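You operate a simulated robot arm through the tools that you are given. There is no shell and no other tool. Be economical: measure what you need, move in short steps, check, and stop when the job is done.

You run a simulated robot arm. Do the job below in one go: nothing can be reset, and whatever is moved stays where it is left.

TASK
Run the yellow hopper's blanks into the teal bin, then stop the roller and turn main, pump and tap off.
Fine: bin under the roller's spout and steel slide open before the start, and both stay so; press the green button once; red button once hopper and rails are empty, before the main goes off; the tap is the orange knob. Leave the other knobs, switches and parts there as they are.

Only the result counts: the job must be done as asked and must still hold three seconds after the hand-in. Knocking over, shifting, dropping, spilling or breaking anything else fails it.

THE ROBOT
A 7-joint arm with a fingered hand on a trunk, on a base that drives. Base frame: it is fixed to the floor where the robot stands at the start and does not move with it; the origin is under the middle of the robot, x ahead of it, y to its left, z up. Lengths are in cm, angles in degrees, forces in N, time in s.
With the tool pointing down near the work surface it reaches from about 16 to 38 cm from the robot's upright axis, wherever it stands. Its first joint turns from -115.0 to 115.0 degrees. Places, roughly: big red knob [-70, 90, 100]; blue knob [-70, 30, 100]; blue pipe [-100, -40, 130]; green button [-70, 60, 100]; green knob [40, -30, 80]; grey knob [-70, 20, 100]; hinged tray [-90, 80, 130]; left black knob [-60, -40, 110]; middle black knob [-60, -30, 110]; orange knob [-70, -40, 80]; red button [-70, 70, 100]; right black knob [-60, -20, 110]; round black plunger [50, -40, 100]; shelf of the thread roller [-60, 30, 50]; spoked wheel [-70, -20, 80]; steel slide [-80, 30, 120]. Payload 3.1 kg.
Tool frame: the origin (TCP) lies between the finger pads and is the grasp point; the fingertips stand 2.2 cm ahead of it; z points along the fingers, y is the line along which they close. The gripper opens to 11.2 cm. The gripper's body begins 6 cm behind the TCP. The gripper is a hand of 3 fingers: y runs from the thumb to the fingers, the wrist lies at [0, 0, -21.8] in the tool frame, and closing takes about 1.5 s.
Orientation is that of the tool frame in the base frame, as a unit quaternion [x, y, z, w]. With the fingers straight down and closing along the base's y, the tool's x points along the base's -x, its y along +y and its z along -z.

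THE INTERFACE
- The arm moves only by the tool apply_moves. Its argument "motion" is a list that holds one entry, the list of rows, each a list of 6 numbers: the shift along the tool's x, y, z in m, then the turn, a rotation vector about the tool's x, y, z in degrees. In form: [[[x, y, z, rx, ry, rz], ...]]. A call has 1 to 20 rows; each row shifts and turns the commanded pose from where the row before left it, along the tool's axes as they then stand. "jaw" is the opening, from 0 (shut) to 1 (fully open), set as the call begins (left out, the last holds). Rows are played at 5 a second. More than 5 cm and 8.6 degrees between two rows, or a gripper value outside its range, and nothing of the call is played. A pose out of reach is approached as far as the arm can. The call stops where the force on the tool passes 40 N (or 10 N more than at its start, if that is more) or the arm is blocked; 0.2 s more then pass. Each finger travels about 10.8 cm/s and halts on what it meets, pressing with about 22 N; the grip force reading is that of the motor and also rises with nothing between the fingers. The clock runs only during rows and for 0.2 s after the last one: add rows that do not move to give the fingers time. It gives the time, the measured TCP pose, the force on the tool (base axes), the opening and the grip force at its end, in the units of the frame above (readings bear some noise), with the torque about the TCP (base axes, N m) and any sound that the robot's microphone picked up, and new pictures: "views" is both (left out), scene, wrist or none.
- Cameras (640 x 400 px; columns grow to the right, rows downward): "scene" is now at [-0.78, 17.41, 164.47]; the picture's right is [0.46, -0.89, 0.00], its down [-0.83, -0.43, -0.36] and it looks along [0.32, 0.17, -0.93] (base axes); focal length 214 px, centre (320, 200). "wrist" rides on the gripper at [6.6, 0.3, -8] in the tool frame; the picture's right is [-0.05, 1.00, 0.00], its down [-0.77, -0.04, -0.64] and it looks along [-0.64, -0.03, 0.77] (tool axes); focal length 275 px, centre (320, 200). There is no depth. A picture from a camera that has moved, and an enlarged one, comes with that camera's place and axes in the base frame and with its lens. The place of the scene camera against the robot may be out by one fixed shift of up to 2.5 cm in any direction.
- move_column(by): slides the trunk up (or, below 0, down) by that many cm; the arm and the scene camera ride with it, the base frame stays. It gives what a move gives, with no picture.
- roll_base(legs): drives the robot by 1 to 6 legs, each [ahead, left, turn to the left] in cm, cm and degrees, along the robot's own axes; the way and the turn of a leg run together, so that a leg with both is an arc; at most 150 cm and 180 degrees a leg. The arm and the cameras ride along, it lands a little off, and it stops where it bumps. It gives what a move gives, and a new picture of the scene camera.
- grasp_type(shape): the hand has 3 fingers and takes this shape, open, in about a second: jaw (thumb against the fingers, like two jaws); tri (thumb and two fingers); tip (a fingertip pinch); poke (one finger out to press); point (the index stretched); flat (the hand flat); cup (the hand cupped); fist (a fist). The gripper value then closes the fingers along that shape, each until it touches; the sizes above hold for jaw. It gives what a move gives, with no picture.
- head_to(pan, tilt): turns the head with the scene camera to pan (to the left, within 155 degrees either way) and tilt (down, from -29 to 69), counted from straight ahead of the robot. It gives what a move gives, and a new picture of the scene camera.
- zoom(camera, box): a new picture of the part [left, top, right, bottom] of that camera's present view, enlarged. The clock stands still meanwhile.
- close_job(): hands the job in; it is judged then, once.

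Work in short steps. Places have to be worked out from the pictures, the camera data and where the tool is seen: move nearer, look again, correct. Check each grasp and each placing, and mend what went wrong. You have 120 turns and 260 pictures in all, those below and enlarged ones among them. Open the gripper and draw the arm clear of the work before you hand the job in, unless the task says otherwise; then end with one line.

The tools are called after ">>>" as a command line: name --argument value ..., lists and objects as JSON in quotes. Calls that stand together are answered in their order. apply_moves: Moves the arm, as the interface text tells. Its arguments: {"type":"object","properties":{"motion":{"type":"array"},"jaw":{"type":"number"},"views":{"type":"string","enum":["both","scene","wrist","none"]}},"required":["motion"]} The other tools are called the same way: move_column (by) slides the trunk up or down; grasp_type (shape) gives the hand a shape; roll_base (legs) drives the base; head_to (pan, tilt) turns the head that bears the scene camera; zoom (camera, box) takes an enlarged picture of a part of a camera's view; close_job () hands the job in.

At the start:

```text
time_s: 0.0
ee_pos: [-6.5, 35.93, 134.42]
tcp_rot: [0.0, 1.0, -0.001, 0.0]
wrist_force: [0.0, 0.1, 0.7]
moment: [-0.02, -0.03, 0.03]
grip_width: 11.2
gripper_force: 0.0
shape: jaw
trunk travel left (down, up): [-78.4, 20.6]
robot x, y, heading: [-0.37, -0.06, -0.3]
head pan, tilt: [27.2, 68.8]
```

scene: 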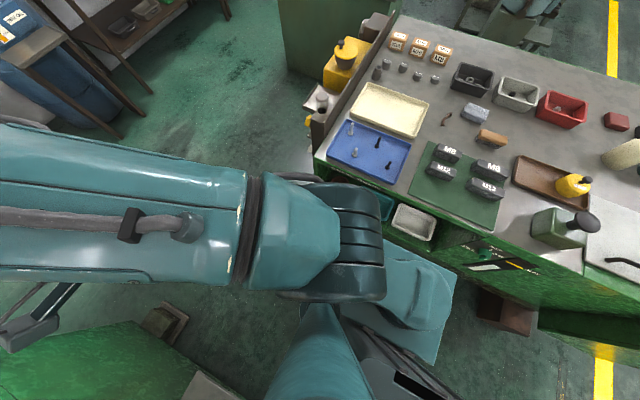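
wrist: 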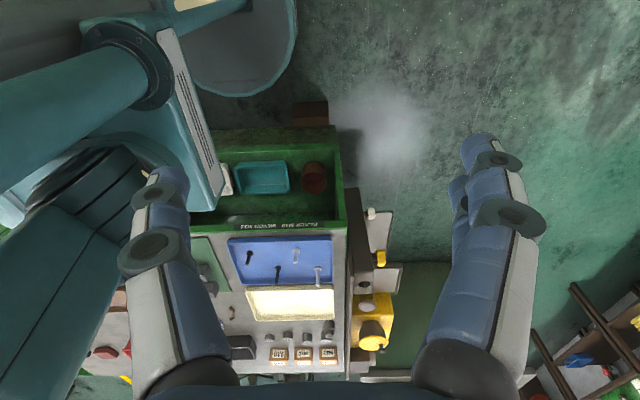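

The bench ahead holds a teal bin on a low shelf; the machine is behind. I look around with the head first.

>>> head_to --pan 150 --tilt 25

>>> head_to --pan -150 --tilt 25

>>> head_to --pan 0 --tilt 50

```text
time_s: 2.0
ee_pos: [-6.49, 35.9, 134.26]
tcp_rot: [0.0, 1.0, -0.001, 0.0]
wrist_force: [-0.5, -0.4, 0.2]
moment: [-0.02, 0.01, 0.03]
grip_width: 11.19
gripper_force: 0.0
shape: jaw
trunk travel left (down, up): [-78.4, 20.6]
robot x, y, heading: [0.19, -0.19, 0.1]
head pan, tilt: [150.0, 25.0]
camera scene: at [-13.73, 19.47, 170.41], right [0.5, 0.87, 0.0], down [0.37, -0.21, -0.91], along [-0.78, 0.45, -0.42], focal length 214 px, centre (320, 200)
```

scene: 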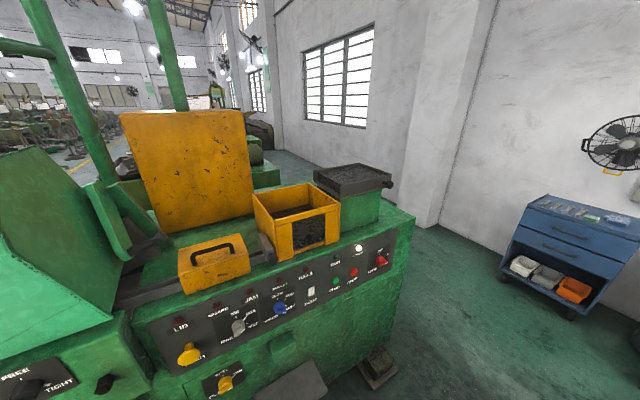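

```text
time_s: 6.1
ee_pos: [-6.49, 35.99, 134.38]
tcp_rot: [0.0, 1.0, 0.0, 0.001]
wrist_force: [0.1, 0.3, 0.1]
moment: [0.01, 0.02, 0.0]
grip_width: 11.19
gripper_force: 0.0
shape: jaw
trunk travel left (down, up): [-78.4, 20.6]
robot x, y, heading: [-0.18, -0.04, -0.1]
head pan, tilt: [-150.0, 25.0]
camera scene: at [-13.73, 10.24, 170.41], right [-0.5, 0.87, 0.0], down [0.37, 0.21, -0.91], along [-0.78, -0.45, -0.42], focal length 214 px, centre (320, 200)
```

scene: 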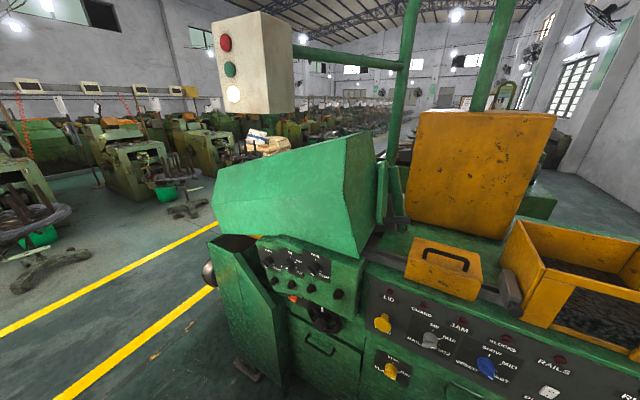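

```text
time_s: 8.5
ee_pos: [-6.43, 35.87, 134.3]
tcp_rot: [0.001, 1.0, -0.001, 0.0]
wrist_force: [-0.2, -0.8, 0.6]
moment: [0.01, -0.02, -0.02]
grip_width: 11.19
gripper_force: 0.0
shape: jaw
trunk travel left (down, up): [-78.4, 20.6]
robot x, y, heading: [-0.15, 0.01, -0.1]
head pan, tilt: [0.0, 50.0]
camera scene: at [1.95, 14.84, 166.66], right [0.0, -1.0, 0.0], down [-0.77, 0.0, -0.64], along [0.64, 0.0, -0.77], focal length 214 px, centre (320, 200)
```

scene: 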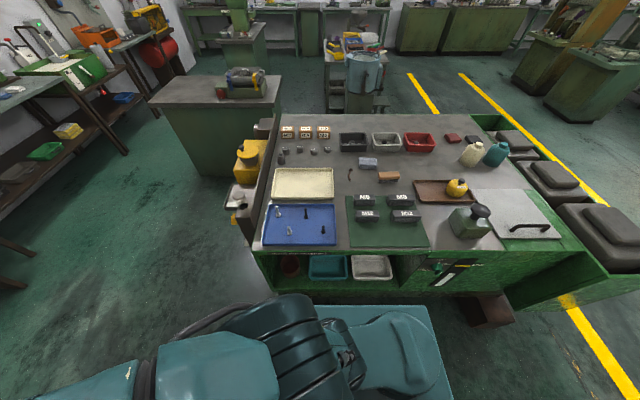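

The teal bin is on the bench's low shelf. I look closely at the machine panel.

>>> head_to --pan 150 --tilt 40

>>> zoom --camera "scene" --box '[120, 120, 440, 320]'

>>> zoom --camera "scene" --box '[120, 200, 440, 400]'

>>> head_to --pan -155 --tilt 40

>>> zoom --camera "scene" --box '[200, 120, 520, 320]'

```text
time_s: 10.8
ee_pos: [-6.57, 35.86, 134.29]
tcp_rot: [0.0, 1.0, 0.0, 0.0]
wrist_force: [0.6, -0.9, -0.3]
moment: [-0.03, 0.01, -0.01]
grip_width: 11.21
gripper_force: 0.2
shape: jaw
trunk travel left (down, up): [-78.4, 20.6]
robot x, y, heading: [0.21, -0.25, -0.1]
head pan, tilt: [150.0, 40.0]
camera scene: at [-13.11, 19.11, 168.08], right [0.5, 0.87, 0.0], down [0.56, -0.32, -0.77], along [-0.66, 0.38, -0.64], focal length 214 px, centre (320, 200)
```

scene: 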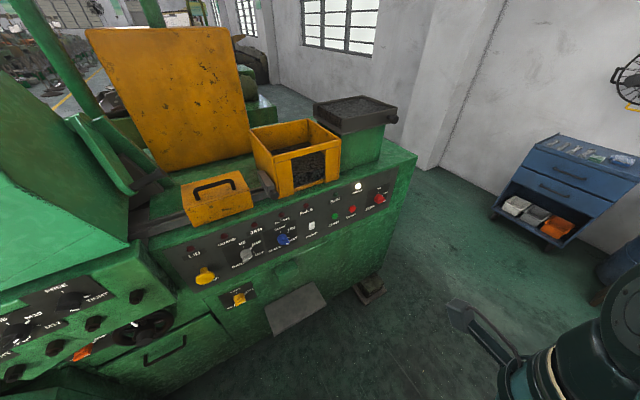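

```text
2.00 times, centred on (280, 220) of scene
camera zoom: at [-13.11, 19.11, 168.08], right [0.5, 0.87, 0.0], down [0.56, -0.32, -0.77], along [-0.66, 0.38, -0.64], focal length 429 px, centre (400, 160)
```

zoom: 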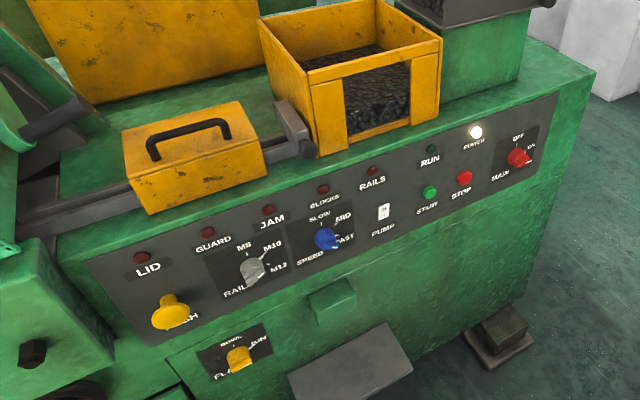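

```text
2.00 times, centred on (280, 300) of scene
camera zoom: at [-13.11, 19.11, 168.08], right [0.5, 0.87, 0.0], down [0.56, -0.32, -0.77], along [-0.66, 0.38, -0.64], focal length 429 px, centre (400, 0)
```

zoom: 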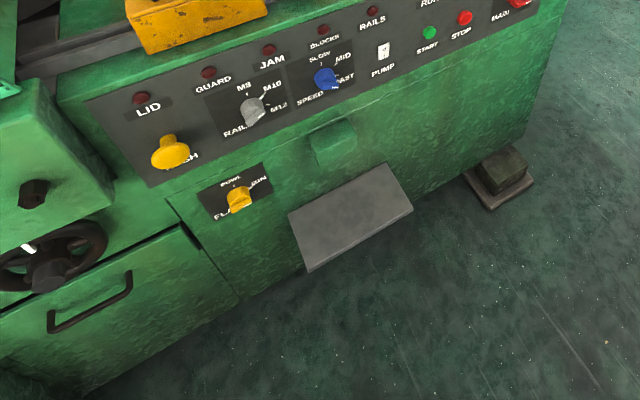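

```text
time_s: 15.0
ee_pos: [-6.56, 35.96, 134.36]
tcp_rot: [-0.001, 1.0, 0.0, 0.0]
wrist_force: [-1.4, 0.4, -0.5]
moment: [0.06, 0.01, -0.01]
grip_width: 11.19
gripper_force: 0.0
shape: jaw
trunk travel left (down, up): [-78.4, 20.6]
robot x, y, heading: [0.15, -0.02, -0.1]
head pan, tilt: [-154.7, 40.0]
camera scene: at [-13.44, 11.21, 168.08], right [-0.43, 0.9, 0.0], down [0.58, 0.27, -0.77], along [-0.69, -0.33, -0.64], focal length 214 px, centre (320, 200)
```

scene: 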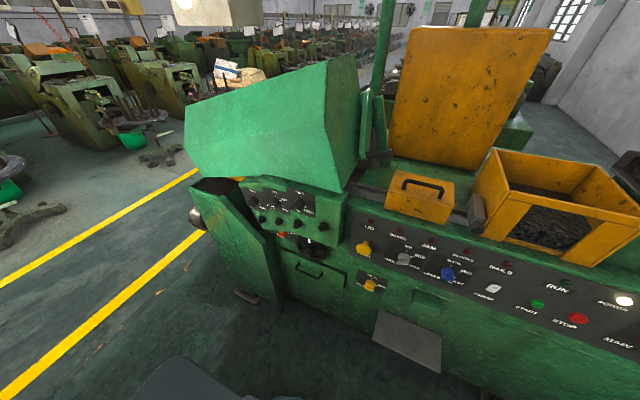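

```text
2.00 times, centred on (360, 220) of scene
camera zoom: at [-13.44, 11.21, 168.08], right [-0.43, 0.9, 0.0], down [0.58, 0.27, -0.77], along [-0.69, -0.33, -0.64], focal length 429 px, centre (240, 160)
```

zoom: 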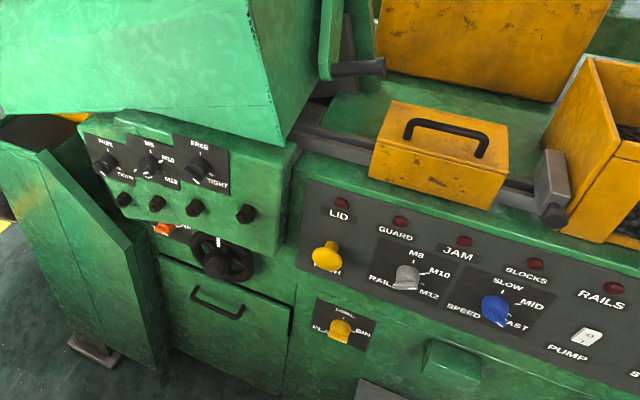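

I judge the teal bin at about [48, 10, 54]. I look closer at it.

>>> head_to --pan 0 --tilt 66

>>> zoom --camera "scene" --box '[220, 140, 460, 290]'

>>> zoom --camera "wrist" --box '[160, 100, 400, 250]'

```text
time_s: 17.4
ee_pos: [-6.53, 35.97, 134.37]
tcp_rot: [-0.001, 1.0, 0.001, 0.0]
wrist_force: [-0.1, -0.9, -0.2]
moment: [0.01, -0.01, 0.01]
grip_width: 11.17
gripper_force: 0.0
shape: jaw
trunk travel left (down, up): [-78.4, 20.6]
robot x, y, heading: [0.01, 0.19, 0.3]
head pan, tilt: [0.0, 66.0]
camera scene: at [0.19, 14.85, 164.75], right [0.0, -1.0, 0.0], down [-0.91, 0.0, -0.41], along [0.41, 0.0, -0.91], focal length 214 px, centre (320, 200)
```

scene: 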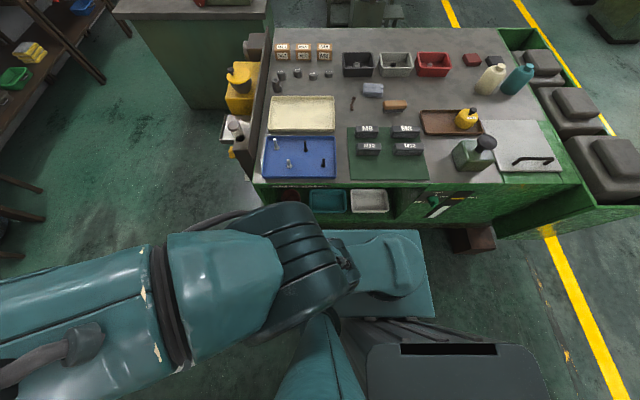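

```text
2.67 times, centred on (340, 215) of scene
camera zoom: at [0.19, 14.85, 164.75], right [0.0, -1.0, 0.0], down [-0.91, 0.0, -0.41], along [0.41, 0.0, -0.91], focal length 572 px, centre (267, 160)
```

zoom: 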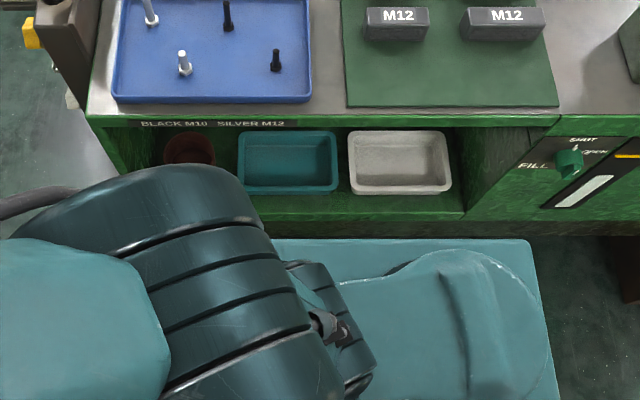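

```text
2.67 times, centred on (280, 175) of wrist
camera zoom: at [-13.0, 36.16, 142.52], right [0.05, 1.0, 0.0], down [0.77, -0.04, 0.64], along [0.64, -0.03, -0.77], focal length 734 px, centre (427, 267)
```

zoom: 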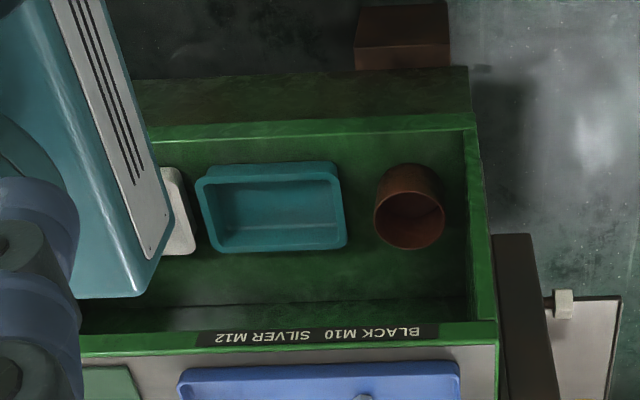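

The bin spans about x 43–56, y -1–20, rim z≈53. I lower the trunk so the hand comes to shelf height.

>>> move_column --by -50

>>> head_to --pan 10 --tilt 55

```text
refused: -50 is not a number from -40 to 40
```

```text
time_s: 18.1
ee_pos: [-6.49, 35.9, 134.32]
tcp_rot: [0.001, 1.0, 0.0, 0.0]
wrist_force: [0.3, -0.1, 0.2]
moment: [0.02, -0.01, 0.03]
grip_width: 11.17
gripper_force: 0.1
shape: jaw
trunk travel left (down, up): [-78.4, 20.6]
robot x, y, heading: [0.36, 0.13, -0.1]
head pan, tilt: [10.0, 55.0]
camera scene: at [1.34, 16.09, 166.01], right [0.17, -0.98, 0.0], down [-0.81, -0.14, -0.57], along [0.56, 0.1, -0.82], focal length 214 px, centre (320, 200)
```

scene: 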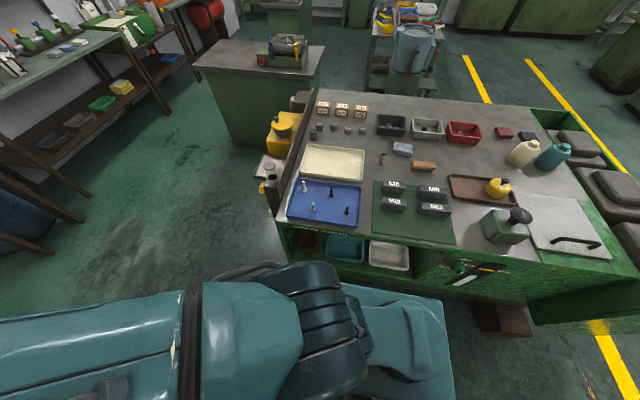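

Limit is 40 per call; I lower in two steps.

>>> move_column --by -40

>>> move_column --by -15

>>> head_to --pan 30 --tilt 45

>>> apply_moves --motion '[[[0, 0, 0, 0, 0, 0]]]' --views "wrist"

```text
time_s: 21.9
ee_pos: [-6.56, 35.97, 94.19]
tcp_rot: [0.0, 1.0, 0.0, 0.001]
wrist_force: [0.3, -0.7, -0.3]
moment: [0.01, 0.03, -0.02]
grip_width: 11.19
gripper_force: 0.1
shape: jaw
trunk travel left (down, up): [-38.4, 60.6]
robot x, y, heading: [-0.26, 0.03, -0.0]
head pan, tilt: [10.0, 55.0]
```

```text
time_s: 23.7
ee_pos: [-6.55, 35.89, 79.25]
tcp_rot: [0.001, 1.0, -0.001, 0.0]
wrist_force: [0.2, -0.6, 0.6]
moment: [0.02, 0.01, 0.02]
grip_width: 11.21
gripper_force: 0.0
shape: jaw
trunk travel left (down, up): [-23.4, 75.6]
robot x, y, heading: [-0.14, -0.18, -0.1]
head pan, tilt: [10.0, 55.0]
```

```text
time_s: 24.5
ee_pos: [-6.44, 35.92, 79.31]
tcp_rot: [0.001, 1.0, 0.0, 0.0]
wrist_force: [0.7, 0.5, 0.1]
moment: [0.01, 0.0, 0.02]
grip_width: 11.18
gripper_force: 0.2
shape: jaw
trunk travel left (down, up): [-23.4, 75.6]
robot x, y, heading: [0.1, 0.01, -0.1]
head pan, tilt: [30.0, 45.0]
camera scene: at [1.3, 18.9, 112.35], right [0.5, -0.87, 0.0], down [-0.61, -0.35, -0.71], along [0.61, 0.35, -0.71], focal length 214 px, centre (320, 200)
```

scene: 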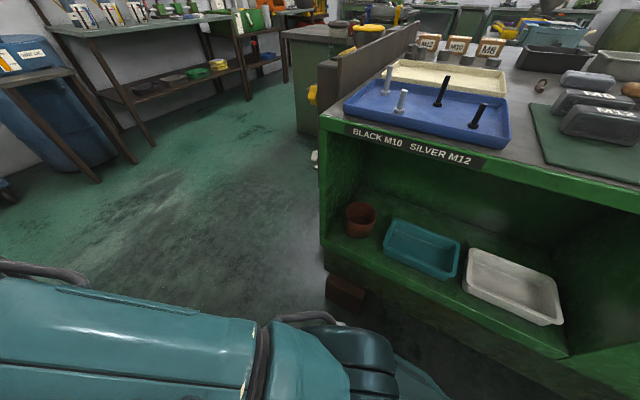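

```text
time_s: 24.9
ee_pos: [-6.56, 36.05, 79.39]
tcp_rot: [-0.001, 1.0, 0.0, 0.0]
wrist_force: [0.2, -0.2, -0.1]
moment: [-0.01, 0.0, -0.01]
grip_width: 11.2
gripper_force: 0.0
shape: jaw
trunk travel left (down, up): [-23.4, 75.6]
robot x, y, heading: [-0.25, -0.09, -0.2]
head pan, tilt: [30.0, 45.0]
camera wrist: at [-13.0, 36.15, 87.52], right [0.05, 1.0, 0.0], down [0.77, -0.04, 0.64], along [0.64, -0.03, -0.77], focal length 275 px, centre (320, 200)
```

wrist: 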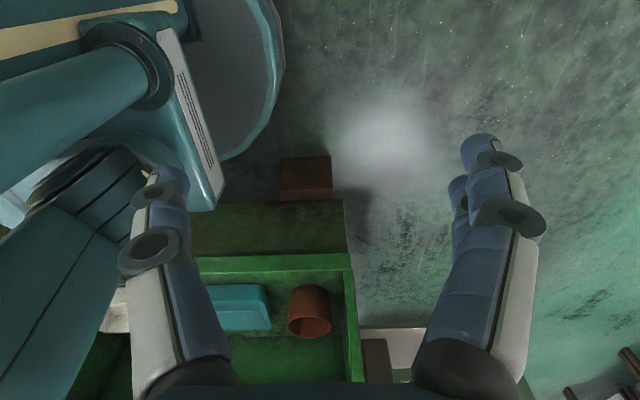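

The way to the shelf is an arc about the robot's axis: first draw in 8 cm, then swing 90° to the front.

>>> apply_moves --motion '[[[0, -0.04, 0, 0, 0, 0], [0, -0.04, 0, 0, 0, 0], [-0.0371, 0.0061, 0, 0, 0, 7.5], [-0.0371, 0.0061, 0, 0, 0, 7.5], [-0.0371, 0.0061, 0, 0, 0, 7.5], [-0.0371, 0.0061, 0, 0, 0, 7.5], [-0.0371, 0.0061, 0, 0, 0, 7.5], [-0.0371, 0.0061, 0, 0, 0, 7.5], [-0.0371, 0.0061, 0, 0, 0, 7.5], [-0.0371, 0.0061, 0, 0, 0, 7.5], [-0.0371, 0.0061, 0, 0, 0, 7.5], [-0.0371, 0.0061, 0, 0, 0, 7.5], [-0.0371, 0.0061, 0, 0, 0, 7.5], [-0.0371, 0.0061, 0, 0, 0, 7.5], [0, 0, 0, 0, 0, 0]]]'

```text
time_s: 28.1
ee_pos: [27.96, 6.53, 79.25]
tcp_rot: [0.708, 0.706, 0.001, 0.0]
wrist_force: [-0.3, 0.4, 0.0]
moment: [0.01, 0.01, 0.0]
grip_width: 11.18
gripper_force: 0.0
shape: jaw
trunk travel left (down, up): [-23.4, 75.6]
robot x, y, heading: [-0.09, 0.08, 0.1]
head pan, tilt: [30.0, 45.0]
camera scene: at [1.3, 18.87, 112.36], right [0.5, -0.87, 0.0], down [-0.61, -0.35, -0.71], along [0.61, 0.35, -0.71], focal length 214 px, centre (320, 200)
camera wrist: at [28.42, 13.02, 87.52], right [1.0, -0.05, 0.0], down [-0.04, -0.77, 0.64], along [-0.03, -0.64, -0.77], focal length 275 px, centre (320, 200)
```

scene: 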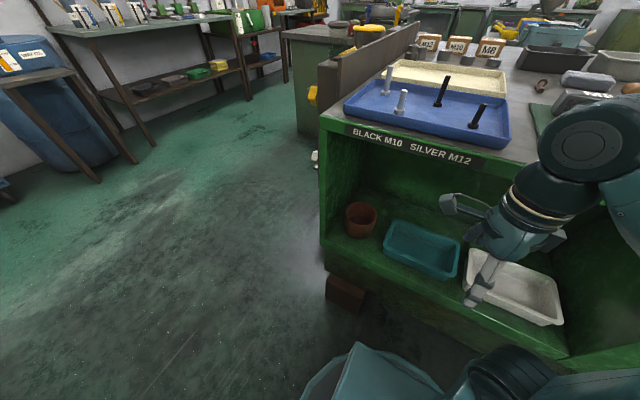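
wrist: 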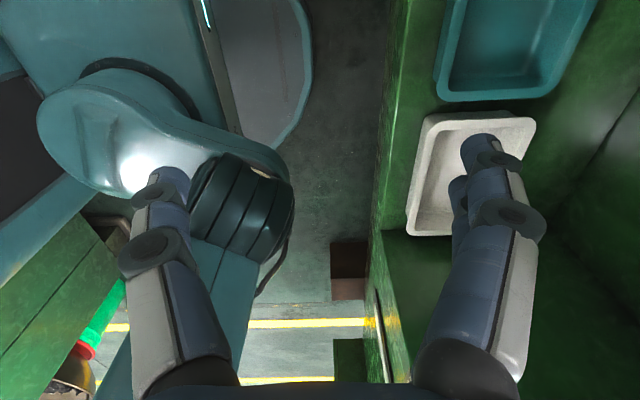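

The arm follows well. I centre on the bin's y, tilt the tool 24° forward, narrow the jaws and look.

>>> apply_moves --motion '[[[0.035, 0, 0, 0, 0, 0], [0, 0, 0, -8, 0, 0], [0, 0, 0, -8, 0, 0], [0, 0, 0, -8, 0, 0], [0, 0, 0.04, 0, 0, 0], [0, 0, 0.04, 0, 0, 0], [0, 0, 0, 0, 0, 0]]]' --jaw 0.65

>>> head_to --pan 5 --tilt 45

```text
time_s: 29.7
ee_pos: [31.35, 9.77, 72.02]
tcp_rot: [0.691, 0.692, 0.147, 0.147]
wrist_force: [0.1, -0.9, -0.8]
moment: [-0.01, 0.0, 0.0]
grip_width: 7.31
gripper_force: 0.0
shape: jaw
trunk travel left (down, up): [-23.4, 75.6]
robot x, y, heading: [-0.3, -0.12, 0.3]
head pan, tilt: [30.0, 45.0]
camera scene: at [1.31, 18.89, 112.36], right [0.5, -0.87, 0.0], down [-0.61, -0.35, -0.71], along [0.61, 0.35, -0.71], focal length 214 px, centre (320, 200)
camera wrist: at [28.46, 16.43, 79.57], right [0.91, -0.05, 0.41], down [-0.29, -0.77, 0.57], along [0.29, -0.64, -0.72], focal length 275 px, centre (320, 200)
```

scene: 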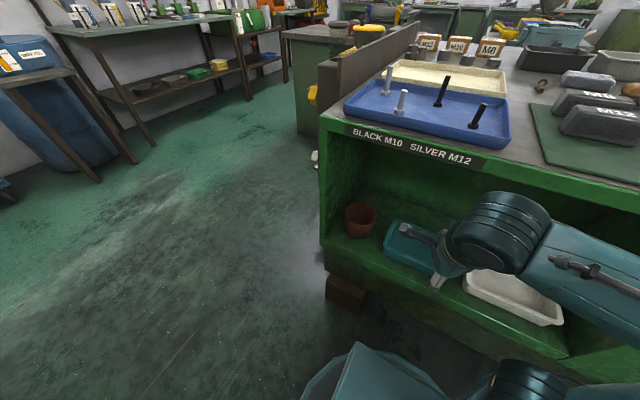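
wrist: 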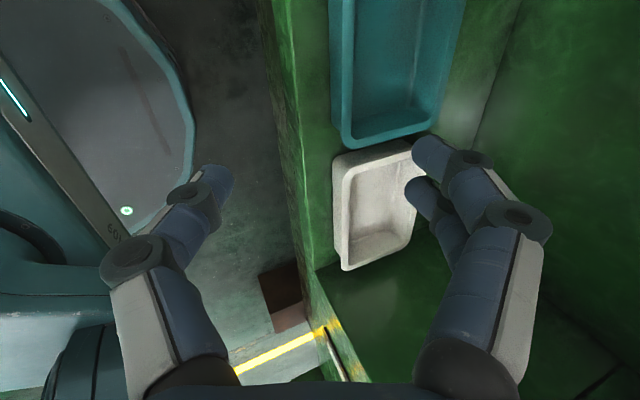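

```text
time_s: 30.6
ee_pos: [31.36, 9.99, 71.93]
tcp_rot: [0.691, 0.692, 0.147, 0.147]
wrist_force: [-0.1, 0.2, -0.4]
moment: [-0.01, -0.03, 0.0]
grip_width: 7.32
gripper_force: 0.1
shape: jaw
trunk travel left (down, up): [-23.4, 75.6]
robot x, y, heading: [-0.13, 0.07, 0.1]
head pan, tilt: [5.0, 45.0]
camera scene: at [2.36, 15.54, 112.36], right [0.09, -1.0, 0.0], down [-0.7, -0.06, -0.71], along [0.7, 0.06, -0.71], focal length 214 px, centre (320, 200)
```

scene: 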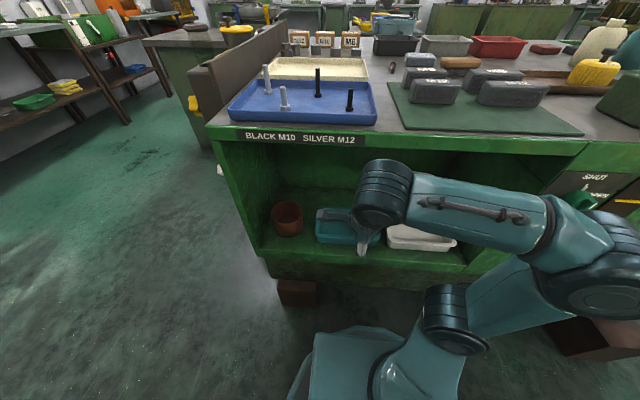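

Two wrist rays put the bin's near rim at x≈43.4, z≈51–52. I advance to 10 cm above it along the tilted tool axis.

>>> apply_moves --motion '[[[0, 0.0207, 0.03, 0, 0, 0], [0, 0, 0.04, 0, 0, 0], [0, 0, 0.04, 0, 0, 0], [0, 0, 0, 0, 0, 0]]]'

>>> zoom --camera "scene" --box '[260, 150, 500, 300]'

```text
time_s: 31.6
ee_pos: [37.66, 9.9, 62.66]
tcp_rot: [0.692, 0.692, 0.147, 0.147]
wrist_force: [0.1, -0.3, -0.4]
moment: [0.05, -0.01, 0.0]
grip_width: 7.3
gripper_force: 0.1
shape: jaw
trunk travel left (down, up): [-23.4, 75.6]
robot x, y, heading: [0.02, -0.12, -0.0]
head pan, tilt: [5.0, 45.0]
camera scene: at [2.37, 15.54, 112.36], right [0.09, -1.0, 0.0], down [-0.7, -0.06, -0.71], along [0.7, 0.06, -0.71], focal length 214 px, centre (320, 200)
camera wrist: at [34.78, 16.41, 70.3], right [0.91, -0.05, 0.41], down [-0.29, -0.77, 0.57], along [0.29, -0.64, -0.72], focal length 275 px, centre (320, 200)
```

scene: 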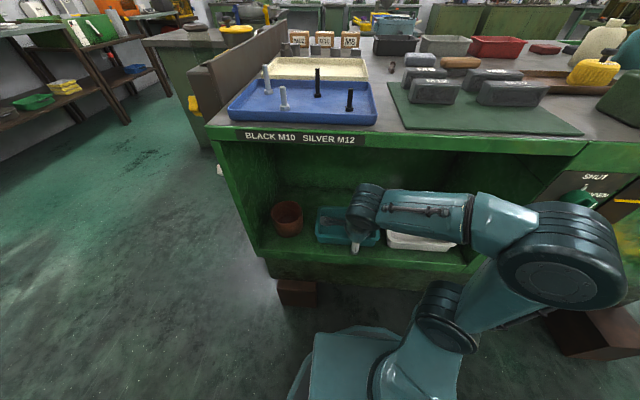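
wrist: 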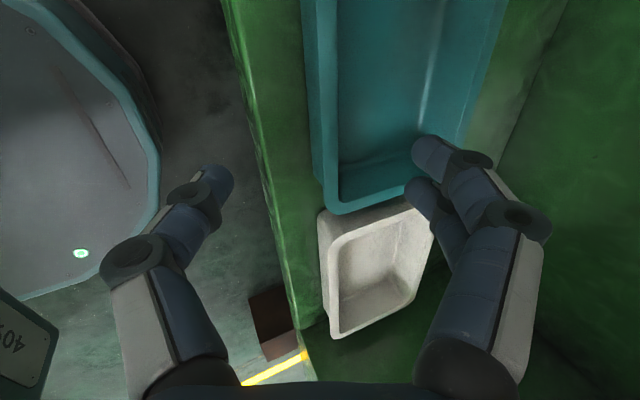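

```text
2.67 times, centred on (380, 225) of scene
camera zoom: at [2.37, 15.54, 112.36], right [0.09, -1.0, 0.0], down [-0.7, -0.06, -0.71], along [0.7, 0.06, -0.71], focal length 572 px, centre (160, 133)
```

zoom: 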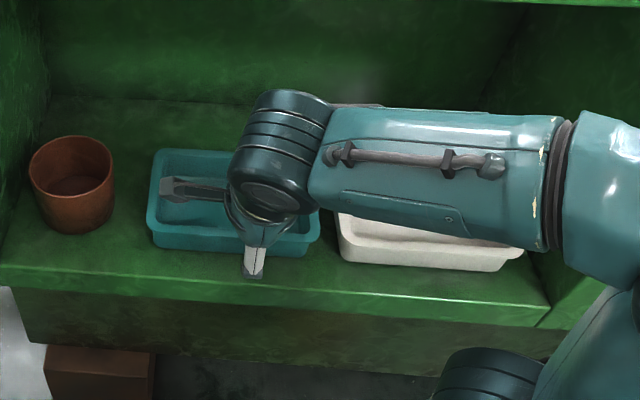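

Aligned. I go down 11 cm along the tool axis so that the near wall stands between thumb and fingers.

>>> apply_moves --motion '[[[0, 0, 0.04, 0, 0, 0], [0, 0, 0.04, 0, 0, 0], [0, 0, 0.03, 0, 0, 0], [0, 0, 0, 0, 0, 0]]]'

>>> zoom --camera "scene" --box '[280, 180, 440, 280]'

```text
time_s: 32.4
ee_pos: [41.9, 10.13, 53.69]
tcp_rot: [0.691, 0.69, 0.154, 0.148]
wrist_force: [-8.6, -3.1, 30.1]
moment: [-0.18, 1.3, 0.08]
grip_width: 7.23
gripper_force: 0.2
shape: jaw
trunk travel left (down, up): [-23.4, 75.6]
robot x, y, heading: [-0.34, 0.13, 0.1]
head pan, tilt: [5.0, 45.0]
stopped in row 4: the force on the tool passed its limit at 58 N (the readings are from after the stop); the commanded pose is now the measured one
camera scene: at [2.05, 15.42, 112.45], right [0.09, -1.0, 0.0], down [-0.7, -0.06, -0.71], along [0.71, 0.06, -0.7], focal length 214 px, centre (320, 200)
camera wrist: at [38.92, 16.53, 61.34], right [0.91, -0.05, 0.42], down [-0.3, -0.78, 0.56], along [0.29, -0.63, -0.72], focal length 275 px, centre (320, 200)
```

scene: 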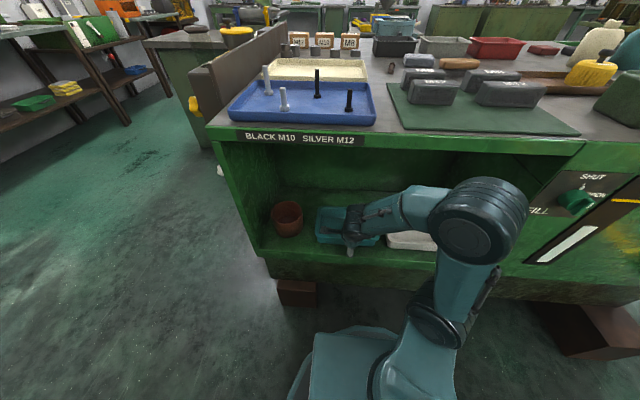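
wrist: 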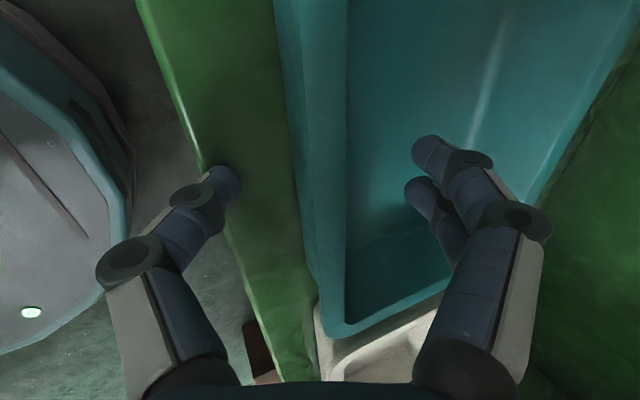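

```text
4.00 times, centred on (360, 230) of scene
camera zoom: at [2.05, 15.42, 112.45], right [0.09, -1.0, 0.0], down [-0.7, -0.06, -0.71], along [0.71, 0.06, -0.7], focal length 858 px, centre (160, 80)
```

zoom: 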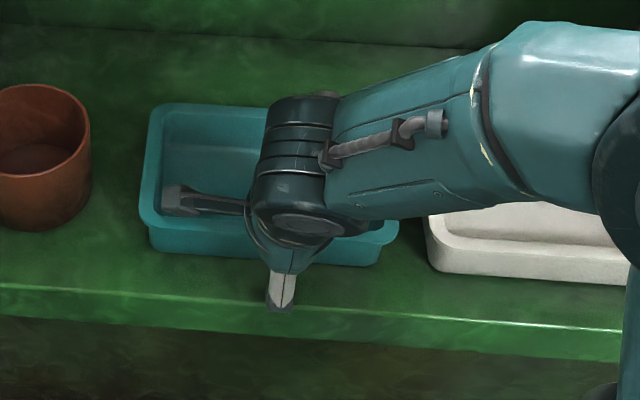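

The thumb touched the shelf edge; the rim lies about at the TCP (z≈54), so the wall is between the fingers already. I back off 5 mm and close.

>>> apply_moves --motion '[[[0, 0, -0.005, 0, 0, 0], [0, 0.004, 0, 0, 0, 0], [0, 0, 0, 0, 0, 0]]]' --views "none"

>>> apply_moves --motion '[[[0, 0, 0, 0, 0, 0], [0, 0, 0, 0, 0, 0], [0, 0, 0, 0, 0, 0], [0, 0, 0, 0, 0, 0], [0, 0, 0, 0, 0, 0], [0, 0, 0, 0, 0, 0], [0, 0, 0, 0, 0, 0], [0, 0, 0, 0, 0, 0]]]' --jaw 0

>>> zoom --camera "scene" --box '[280, 180, 440, 280]'

```text
time_s: 33.2
ee_pos: [42.17, 10.1, 53.99]
tcp_rot: [0.692, 0.691, 0.15, 0.147]
wrist_force: [1.2, -0.9, -0.3]
moment: [0.01, 0.01, 0.0]
grip_width: 7.31
gripper_force: 0.1
shape: jaw
trunk travel left (down, up): [-23.4, 75.6]
robot x, y, heading: [0.01, -0.06, -0.0]
head pan, tilt: [5.0, 45.0]
```

```text
time_s: 35.0
ee_pos: [42.16, 10.06, 54.13]
tcp_rot: [0.691, 0.691, 0.151, 0.147]
wrist_force: [-1.1, -0.3, -0.6]
moment: [0.0, 0.05, -0.04]
grip_width: 0.02
gripper_force: 22.0
shape: jaw
trunk travel left (down, up): [-23.4, 75.6]
robot x, y, heading: [-0.34, -0.14, 0.1]
head pan, tilt: [5.0, 45.0]
camera scene: at [2.39, 15.54, 112.35], right [0.09, -1.0, 0.0], down [-0.7, -0.06, -0.71], along [0.7, 0.06, -0.71], focal length 214 px, centre (320, 200)
camera wrist: at [39.25, 16.54, 61.66], right [0.91, -0.05, 0.41], down [-0.29, -0.77, 0.56], along [0.29, -0.63, -0.72], focal length 275 px, centre (320, 200)
```

scene: 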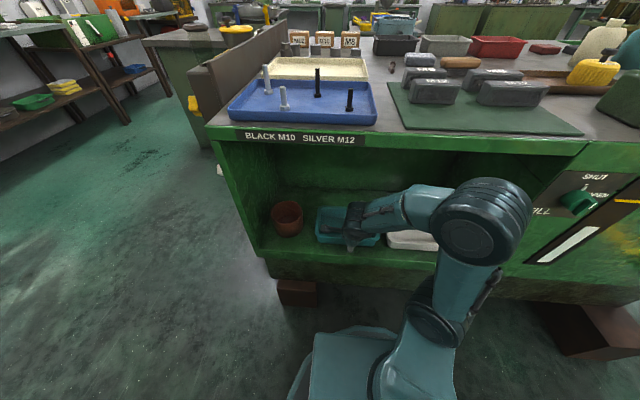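
wrist: 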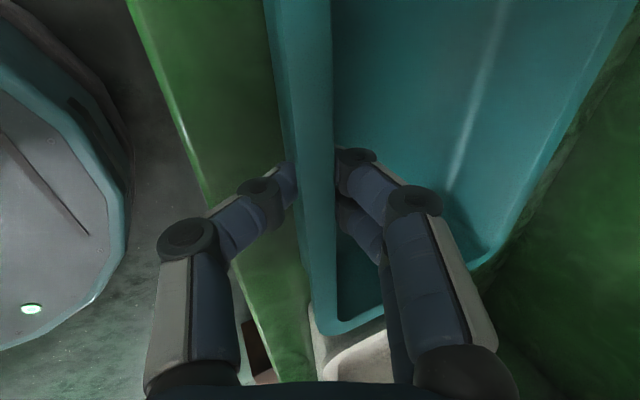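

```text
4.00 times, centred on (360, 230) of scene
camera zoom: at [2.39, 15.54, 112.35], right [0.09, -1.0, 0.0], down [-0.7, -0.06, -0.71], along [0.7, 0.06, -0.71], focal length 858 px, centre (160, 80)
```

zoom: 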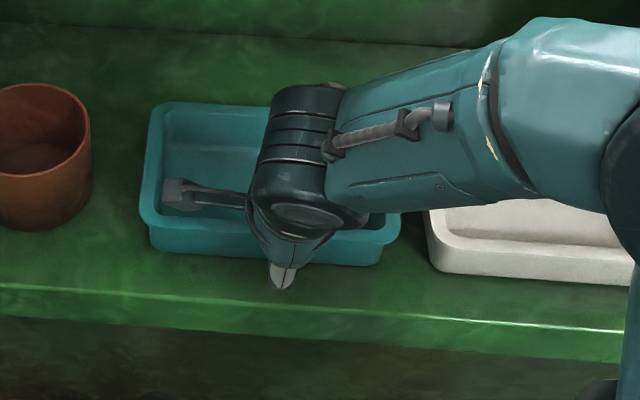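

The reading says 0 width though the wall looks to be between the fingers. I test with a small vertical lift.

>>> apply_moves --motion '[[[0, 0.004, -0.009, 0, 0, 0], [0, 0.004, -0.009, 0, 0, 0], [0, 0, 0, 0, 0, 0]]]'

>>> zoom --camera "scene" --box '[280, 180, 440, 280]'

```text
time_s: 35.8
ee_pos: [42.15, 10.04, 55.97]
tcp_rot: [0.692, 0.691, 0.15, 0.147]
wrist_force: [-0.8, 0.2, -2.7]
moment: [-0.02, 0.12, 0.0]
grip_width: 0.06
gripper_force: 22.2
shape: jaw
trunk travel left (down, up): [-23.4, 75.6]
robot x, y, heading: [-0.01, -0.03, 0.1]
head pan, tilt: [5.0, 45.0]
camera scene: at [2.39, 15.54, 112.35], right [0.09, -1.0, 0.0], down [-0.7, -0.06, -0.71], along [0.7, 0.06, -0.71], focal length 214 px, centre (320, 200)
camera wrist: at [39.25, 16.55, 63.6], right [0.91, -0.05, 0.41], down [-0.29, -0.77, 0.56], along [0.29, -0.63, -0.72], focal length 275 px, centre (320, 200)
```

scene: 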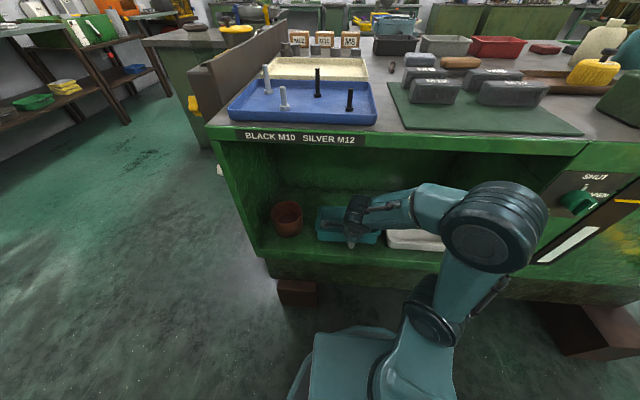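
wrist: 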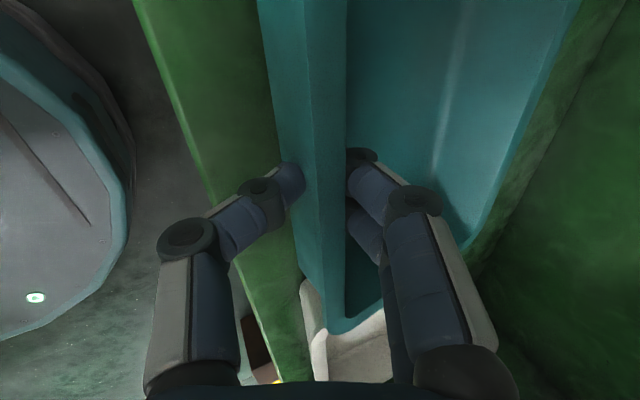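

```text
4.00 times, centred on (360, 230) of scene
camera zoom: at [2.39, 15.54, 112.35], right [0.09, -1.0, 0.0], down [-0.7, -0.06, -0.71], along [0.7, 0.06, -0.71], focal length 858 px, centre (160, 80)
```

zoom: 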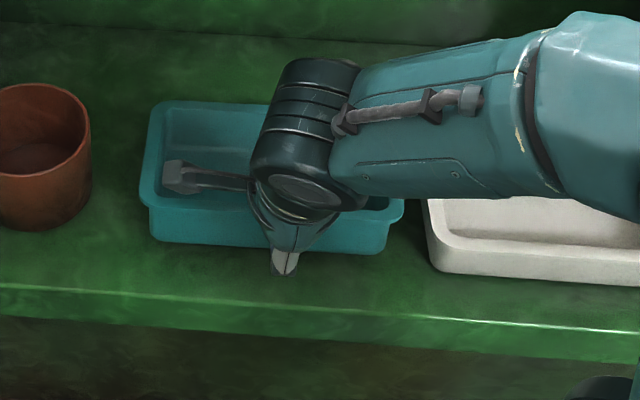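

The bin is held (its near edge rose). I lift further and see whether it hangs level.

>>> apply_moves --motion '[[[0, 0.008, -0.018, 0, 0, 0], [0, 0.008, -0.018, 0, 0, 0], [0, 0, 0, 0, 0, 0]]]'

>>> zoom --camera "scene" --box '[280, 180, 440, 280]'

```text
time_s: 36.6
ee_pos: [42.17, 10.17, 59.94]
tcp_rot: [0.691, 0.691, 0.151, 0.147]
wrist_force: [-0.2, 0.2, -1.8]
moment: [-0.02, 0.1, 0.02]
grip_width: 0.04
gripper_force: 22.0
shape: jaw
trunk travel left (down, up): [-23.4, 75.6]
robot x, y, heading: [0.46, 0.23, -0.2]
head pan, tilt: [5.0, 45.0]
camera scene: at [2.39, 15.54, 112.35], right [0.09, -1.0, 0.0], down [-0.7, -0.06, -0.71], along [0.7, 0.06, -0.71], focal length 214 px, centre (320, 200)
camera wrist: at [39.24, 16.59, 67.6], right [0.91, -0.05, 0.41], down [-0.29, -0.77, 0.56], along [0.29, -0.63, -0.72], focal length 275 px, centre (320, 200)
```

scene: 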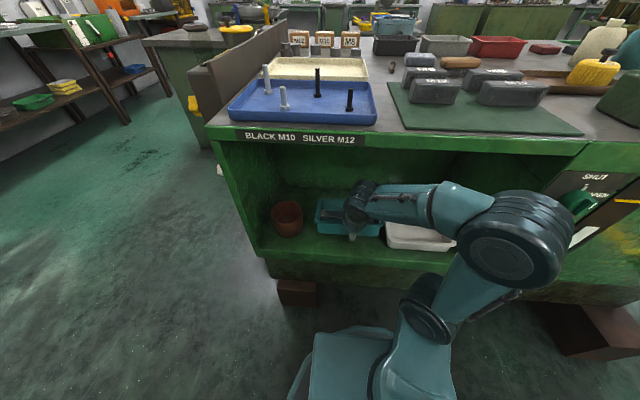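
wrist: 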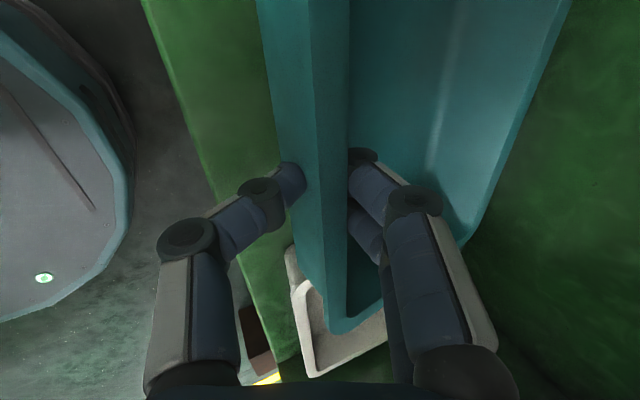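

```text
4.00 times, centred on (360, 230) of scene
camera zoom: at [2.39, 15.54, 112.35], right [0.09, -1.0, 0.0], down [-0.7, -0.06, -0.71], along [0.7, 0.06, -0.71], focal length 858 px, centre (160, 80)
```

zoom: 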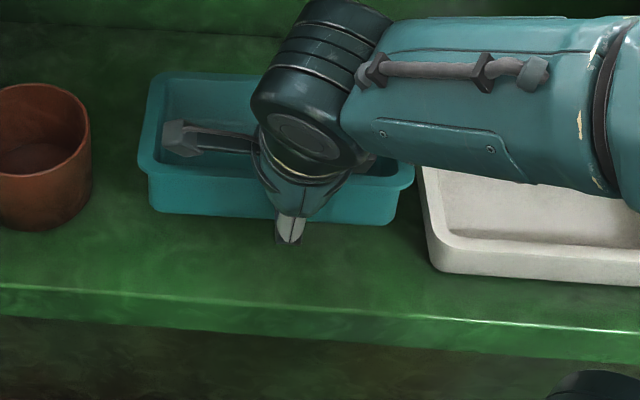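

Bin is held, ~0.2 kg. I draw it straight out of the cabinet 16 cm and a little up, then check.

>>> apply_moves --motion '[[[0, 0.004, -0.009, 0, 0, 0], [0, -0.0183, -0.0081, 0, 0, 0], [0, -0.0274, -0.0122, 0, 0, 0], [0, -0.0274, -0.0122, 0, 0, 0], [0, -0.0274, -0.0122, 0, 0, 0], [0, -0.0274, -0.0122, 0, 0, 0], [0, -0.0183, -0.0081, 0, 0, 0], [0, 0.008, -0.018, 0, 0, 0], [0, 0.012, -0.027, 0, 0, 0], [0, 0, 0, 0, 0, 0]]]'

```text
time_s: 38.8
ee_pos: [25.92, 9.85, 65.69]
tcp_rot: [0.691, 0.692, 0.151, 0.147]
wrist_force: [-0.7, 0.4, -2.4]
moment: [-0.05, 0.11, -0.01]
grip_width: 0.04
gripper_force: 21.5
shape: jaw
trunk travel left (down, up): [-23.4, 75.6]
robot x, y, heading: [0.05, 0.22, 0.1]
head pan, tilt: [5.0, 45.0]
camera scene: at [2.38, 15.53, 112.36], right [0.09, -1.0, 0.0], down [-0.7, -0.06, -0.71], along [0.7, 0.06, -0.71], focal length 214 px, centre (320, 200)
camera wrist: at [23.08, 16.45, 73.38], right [0.91, -0.05, 0.41], down [-0.29, -0.77, 0.56], along [0.29, -0.63, -0.72], focal length 275 px, centre (320, 200)
```

scene: 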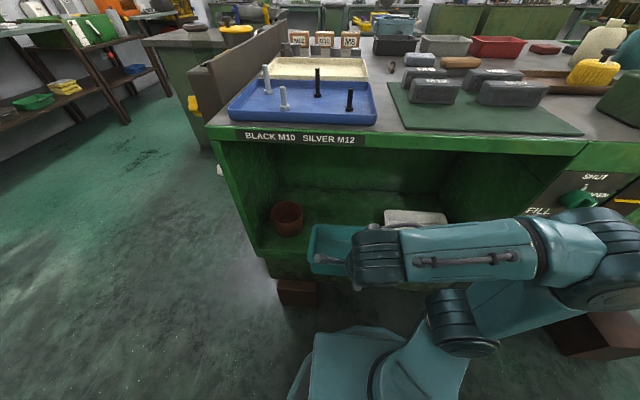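
wrist: 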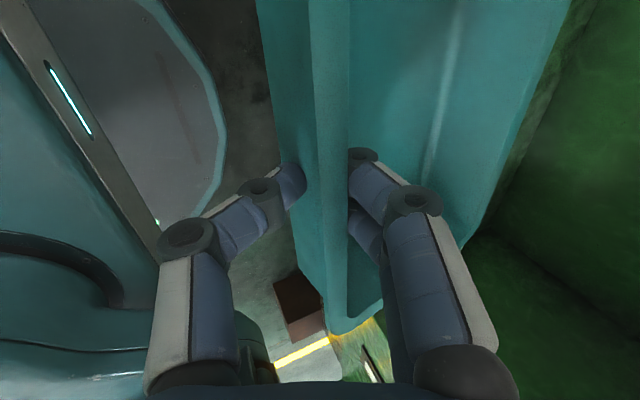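

Bin is out. I drive 15 cm back, then turn around toward the machine in two legs.

>>> roll_base --legs '[[-15, 0, 0]]'

>>> roll_base --legs '[[0, 0, 90]]'

```text
time_s: 40.2
ee_pos: [11.04, 9.99, 65.71]
tcp_rot: [0.691, 0.692, 0.15, 0.147]
wrist_force: [-0.4, -0.5, -1.4]
moment: [-0.05, 0.13, -0.02]
grip_width: 0.01
gripper_force: 21.8
shape: jaw
trunk travel left (down, up): [-23.4, 75.6]
robot x, y, heading: [-15.11, -0.06, -0.2]
head pan, tilt: [5.0, 45.0]
camera scene: at [-12.62, 15.54, 112.35], right [0.09, -1.0, 0.0], down [-0.7, -0.06, -0.71], along [0.7, 0.06, -0.71], focal length 214 px, centre (320, 200)
```

scene: 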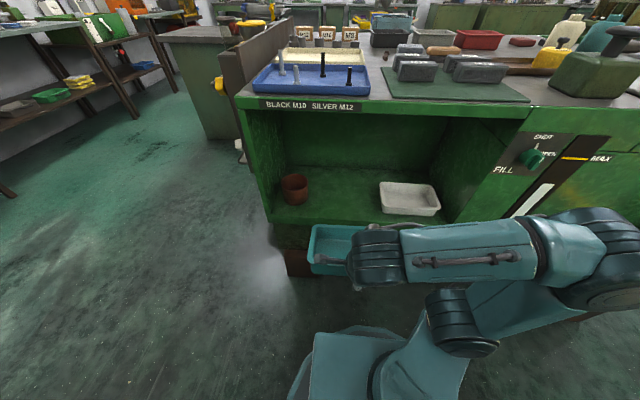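

```text
time_s: 44.4
ee_pos: [-24.85, 26.06, 65.79]
tcp_rot: [0.003, 0.978, 0.211, -0.002]
wrist_force: [-1.0, 0.1, -2.7]
moment: [-0.09, 0.02, 0.0]
grip_width: 0.05
gripper_force: 22.3
shape: jaw
trunk travel left (down, up): [-23.4, 75.6]
robot x, y, heading: [-15.0, 0.21, 89.7]
head pan, tilt: [5.0, 45.0]
camera scene: at [-30.73, 1.75, 112.35], right [1.0, 0.08, 0.0], down [0.06, -0.7, -0.71], along [-0.06, 0.7, -0.71], focal length 214 px, centre (320, 200)
```

scene: 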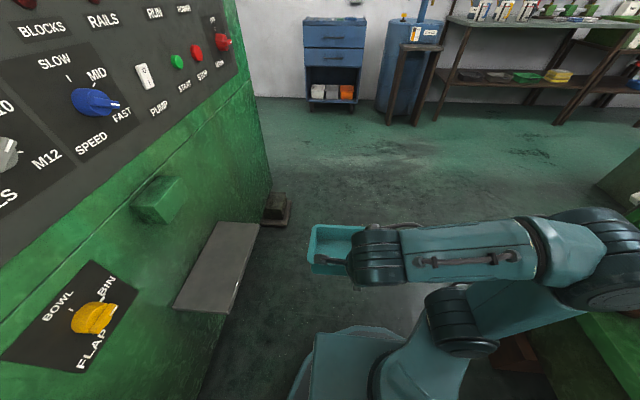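

Turn is fine. I drive 43 ahead along the machine, then turn 90° to face it.

>>> roll_base --legs '[[43, 0, 0], [0, 0, 90]]'

>>> head_to --pan 10 --tilt 50

```text
time_s: 50.8
ee_pos: [-40.94, 33.25, 65.71]
tcp_rot: [-0.689, 0.693, 0.147, -0.151]
wrist_force: [0.0, 0.7, -1.5]
moment: [-0.01, -0.11, 0.01]
grip_width: 0.03
gripper_force: 22.3
shape: jaw
trunk travel left (down, up): [-23.4, 75.6]
robot x, y, heading: [-14.6, 42.49, 179.8]
head pan, tilt: [5.0, 45.0]
camera scene: at [-16.73, 26.55, 112.35], right [-0.08, 1.0, 0.0], down [0.7, 0.06, -0.71], along [-0.7, -0.06, -0.71], focal length 214 px, centre (320, 200)
```

scene: 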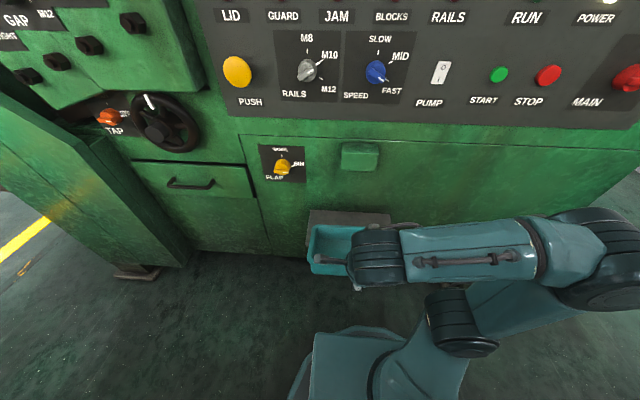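

```text
time_s: 51.5
ee_pos: [-40.94, 33.18, 65.78]
tcp_rot: [-0.689, 0.694, 0.148, -0.15]
wrist_force: [0.7, 0.0, -3.0]
moment: [0.02, -0.11, 0.01]
grip_width: 0.01
gripper_force: 21.3
shape: jaw
trunk travel left (down, up): [-23.4, 75.6]
robot x, y, heading: [-14.54, 43.03, 179.5]
head pan, tilt: [10.0, 50.0]
camera scene: at [-16.22, 25.92, 111.67], right [-0.17, 0.99, 0.0], down [0.76, 0.13, -0.64], along [-0.63, -0.11, -0.77], focal length 214 px, centre (320, 200)
```

scene: 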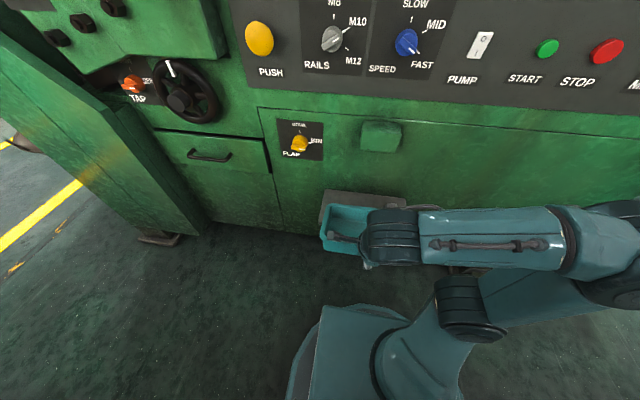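

Good view. I zoom on the spout, shelf and bin to measure.

>>> zoom --camera "scene" --box '[240, 100, 480, 250]'

>>> apply_moves --motion '[[[0, 0, 0, 0, 0, 0]]]' --views "wrist"

```text
2.67 times, centred on (360, 175) of scene
camera zoom: at [-16.22, 25.92, 111.67], right [-0.17, 0.99, 0.0], down [0.76, 0.13, -0.64], along [-0.63, -0.11, -0.77], focal length 572 px, centre (213, 267)
```

zoom: 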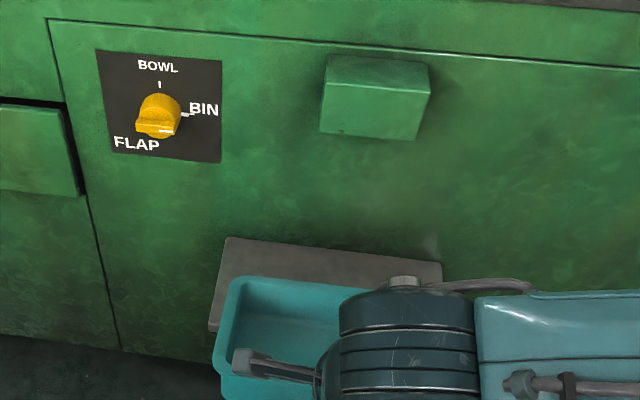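

```text
time_s: 51.9
ee_pos: [-40.83, 33.28, 65.73]
tcp_rot: [-0.69, 0.693, 0.147, -0.15]
wrist_force: [0.5, -0.5, -2.6]
moment: [0.04, -0.12, 0.01]
grip_width: 0.01
gripper_force: 22.6
shape: jaw
trunk travel left (down, up): [-23.4, 75.6]
robot x, y, heading: [-14.35, 43.08, 179.5]
head pan, tilt: [10.0, 50.0]
camera wrist: at [-37.7, 26.54, 73.35], right [-0.91, 0.05, 0.41], down [0.3, 0.77, 0.56], along [-0.29, 0.63, -0.72], focal length 275 px, centre (320, 200)
```

wrist: 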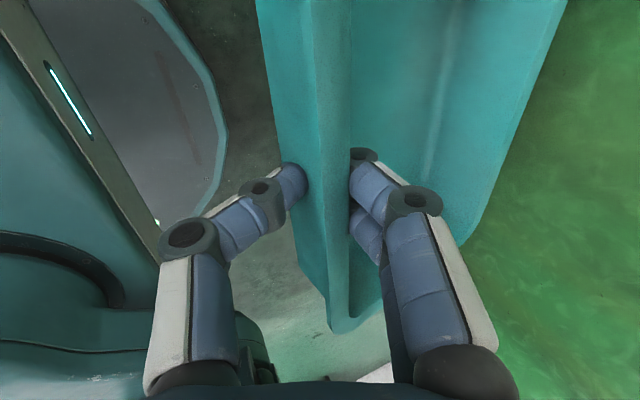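

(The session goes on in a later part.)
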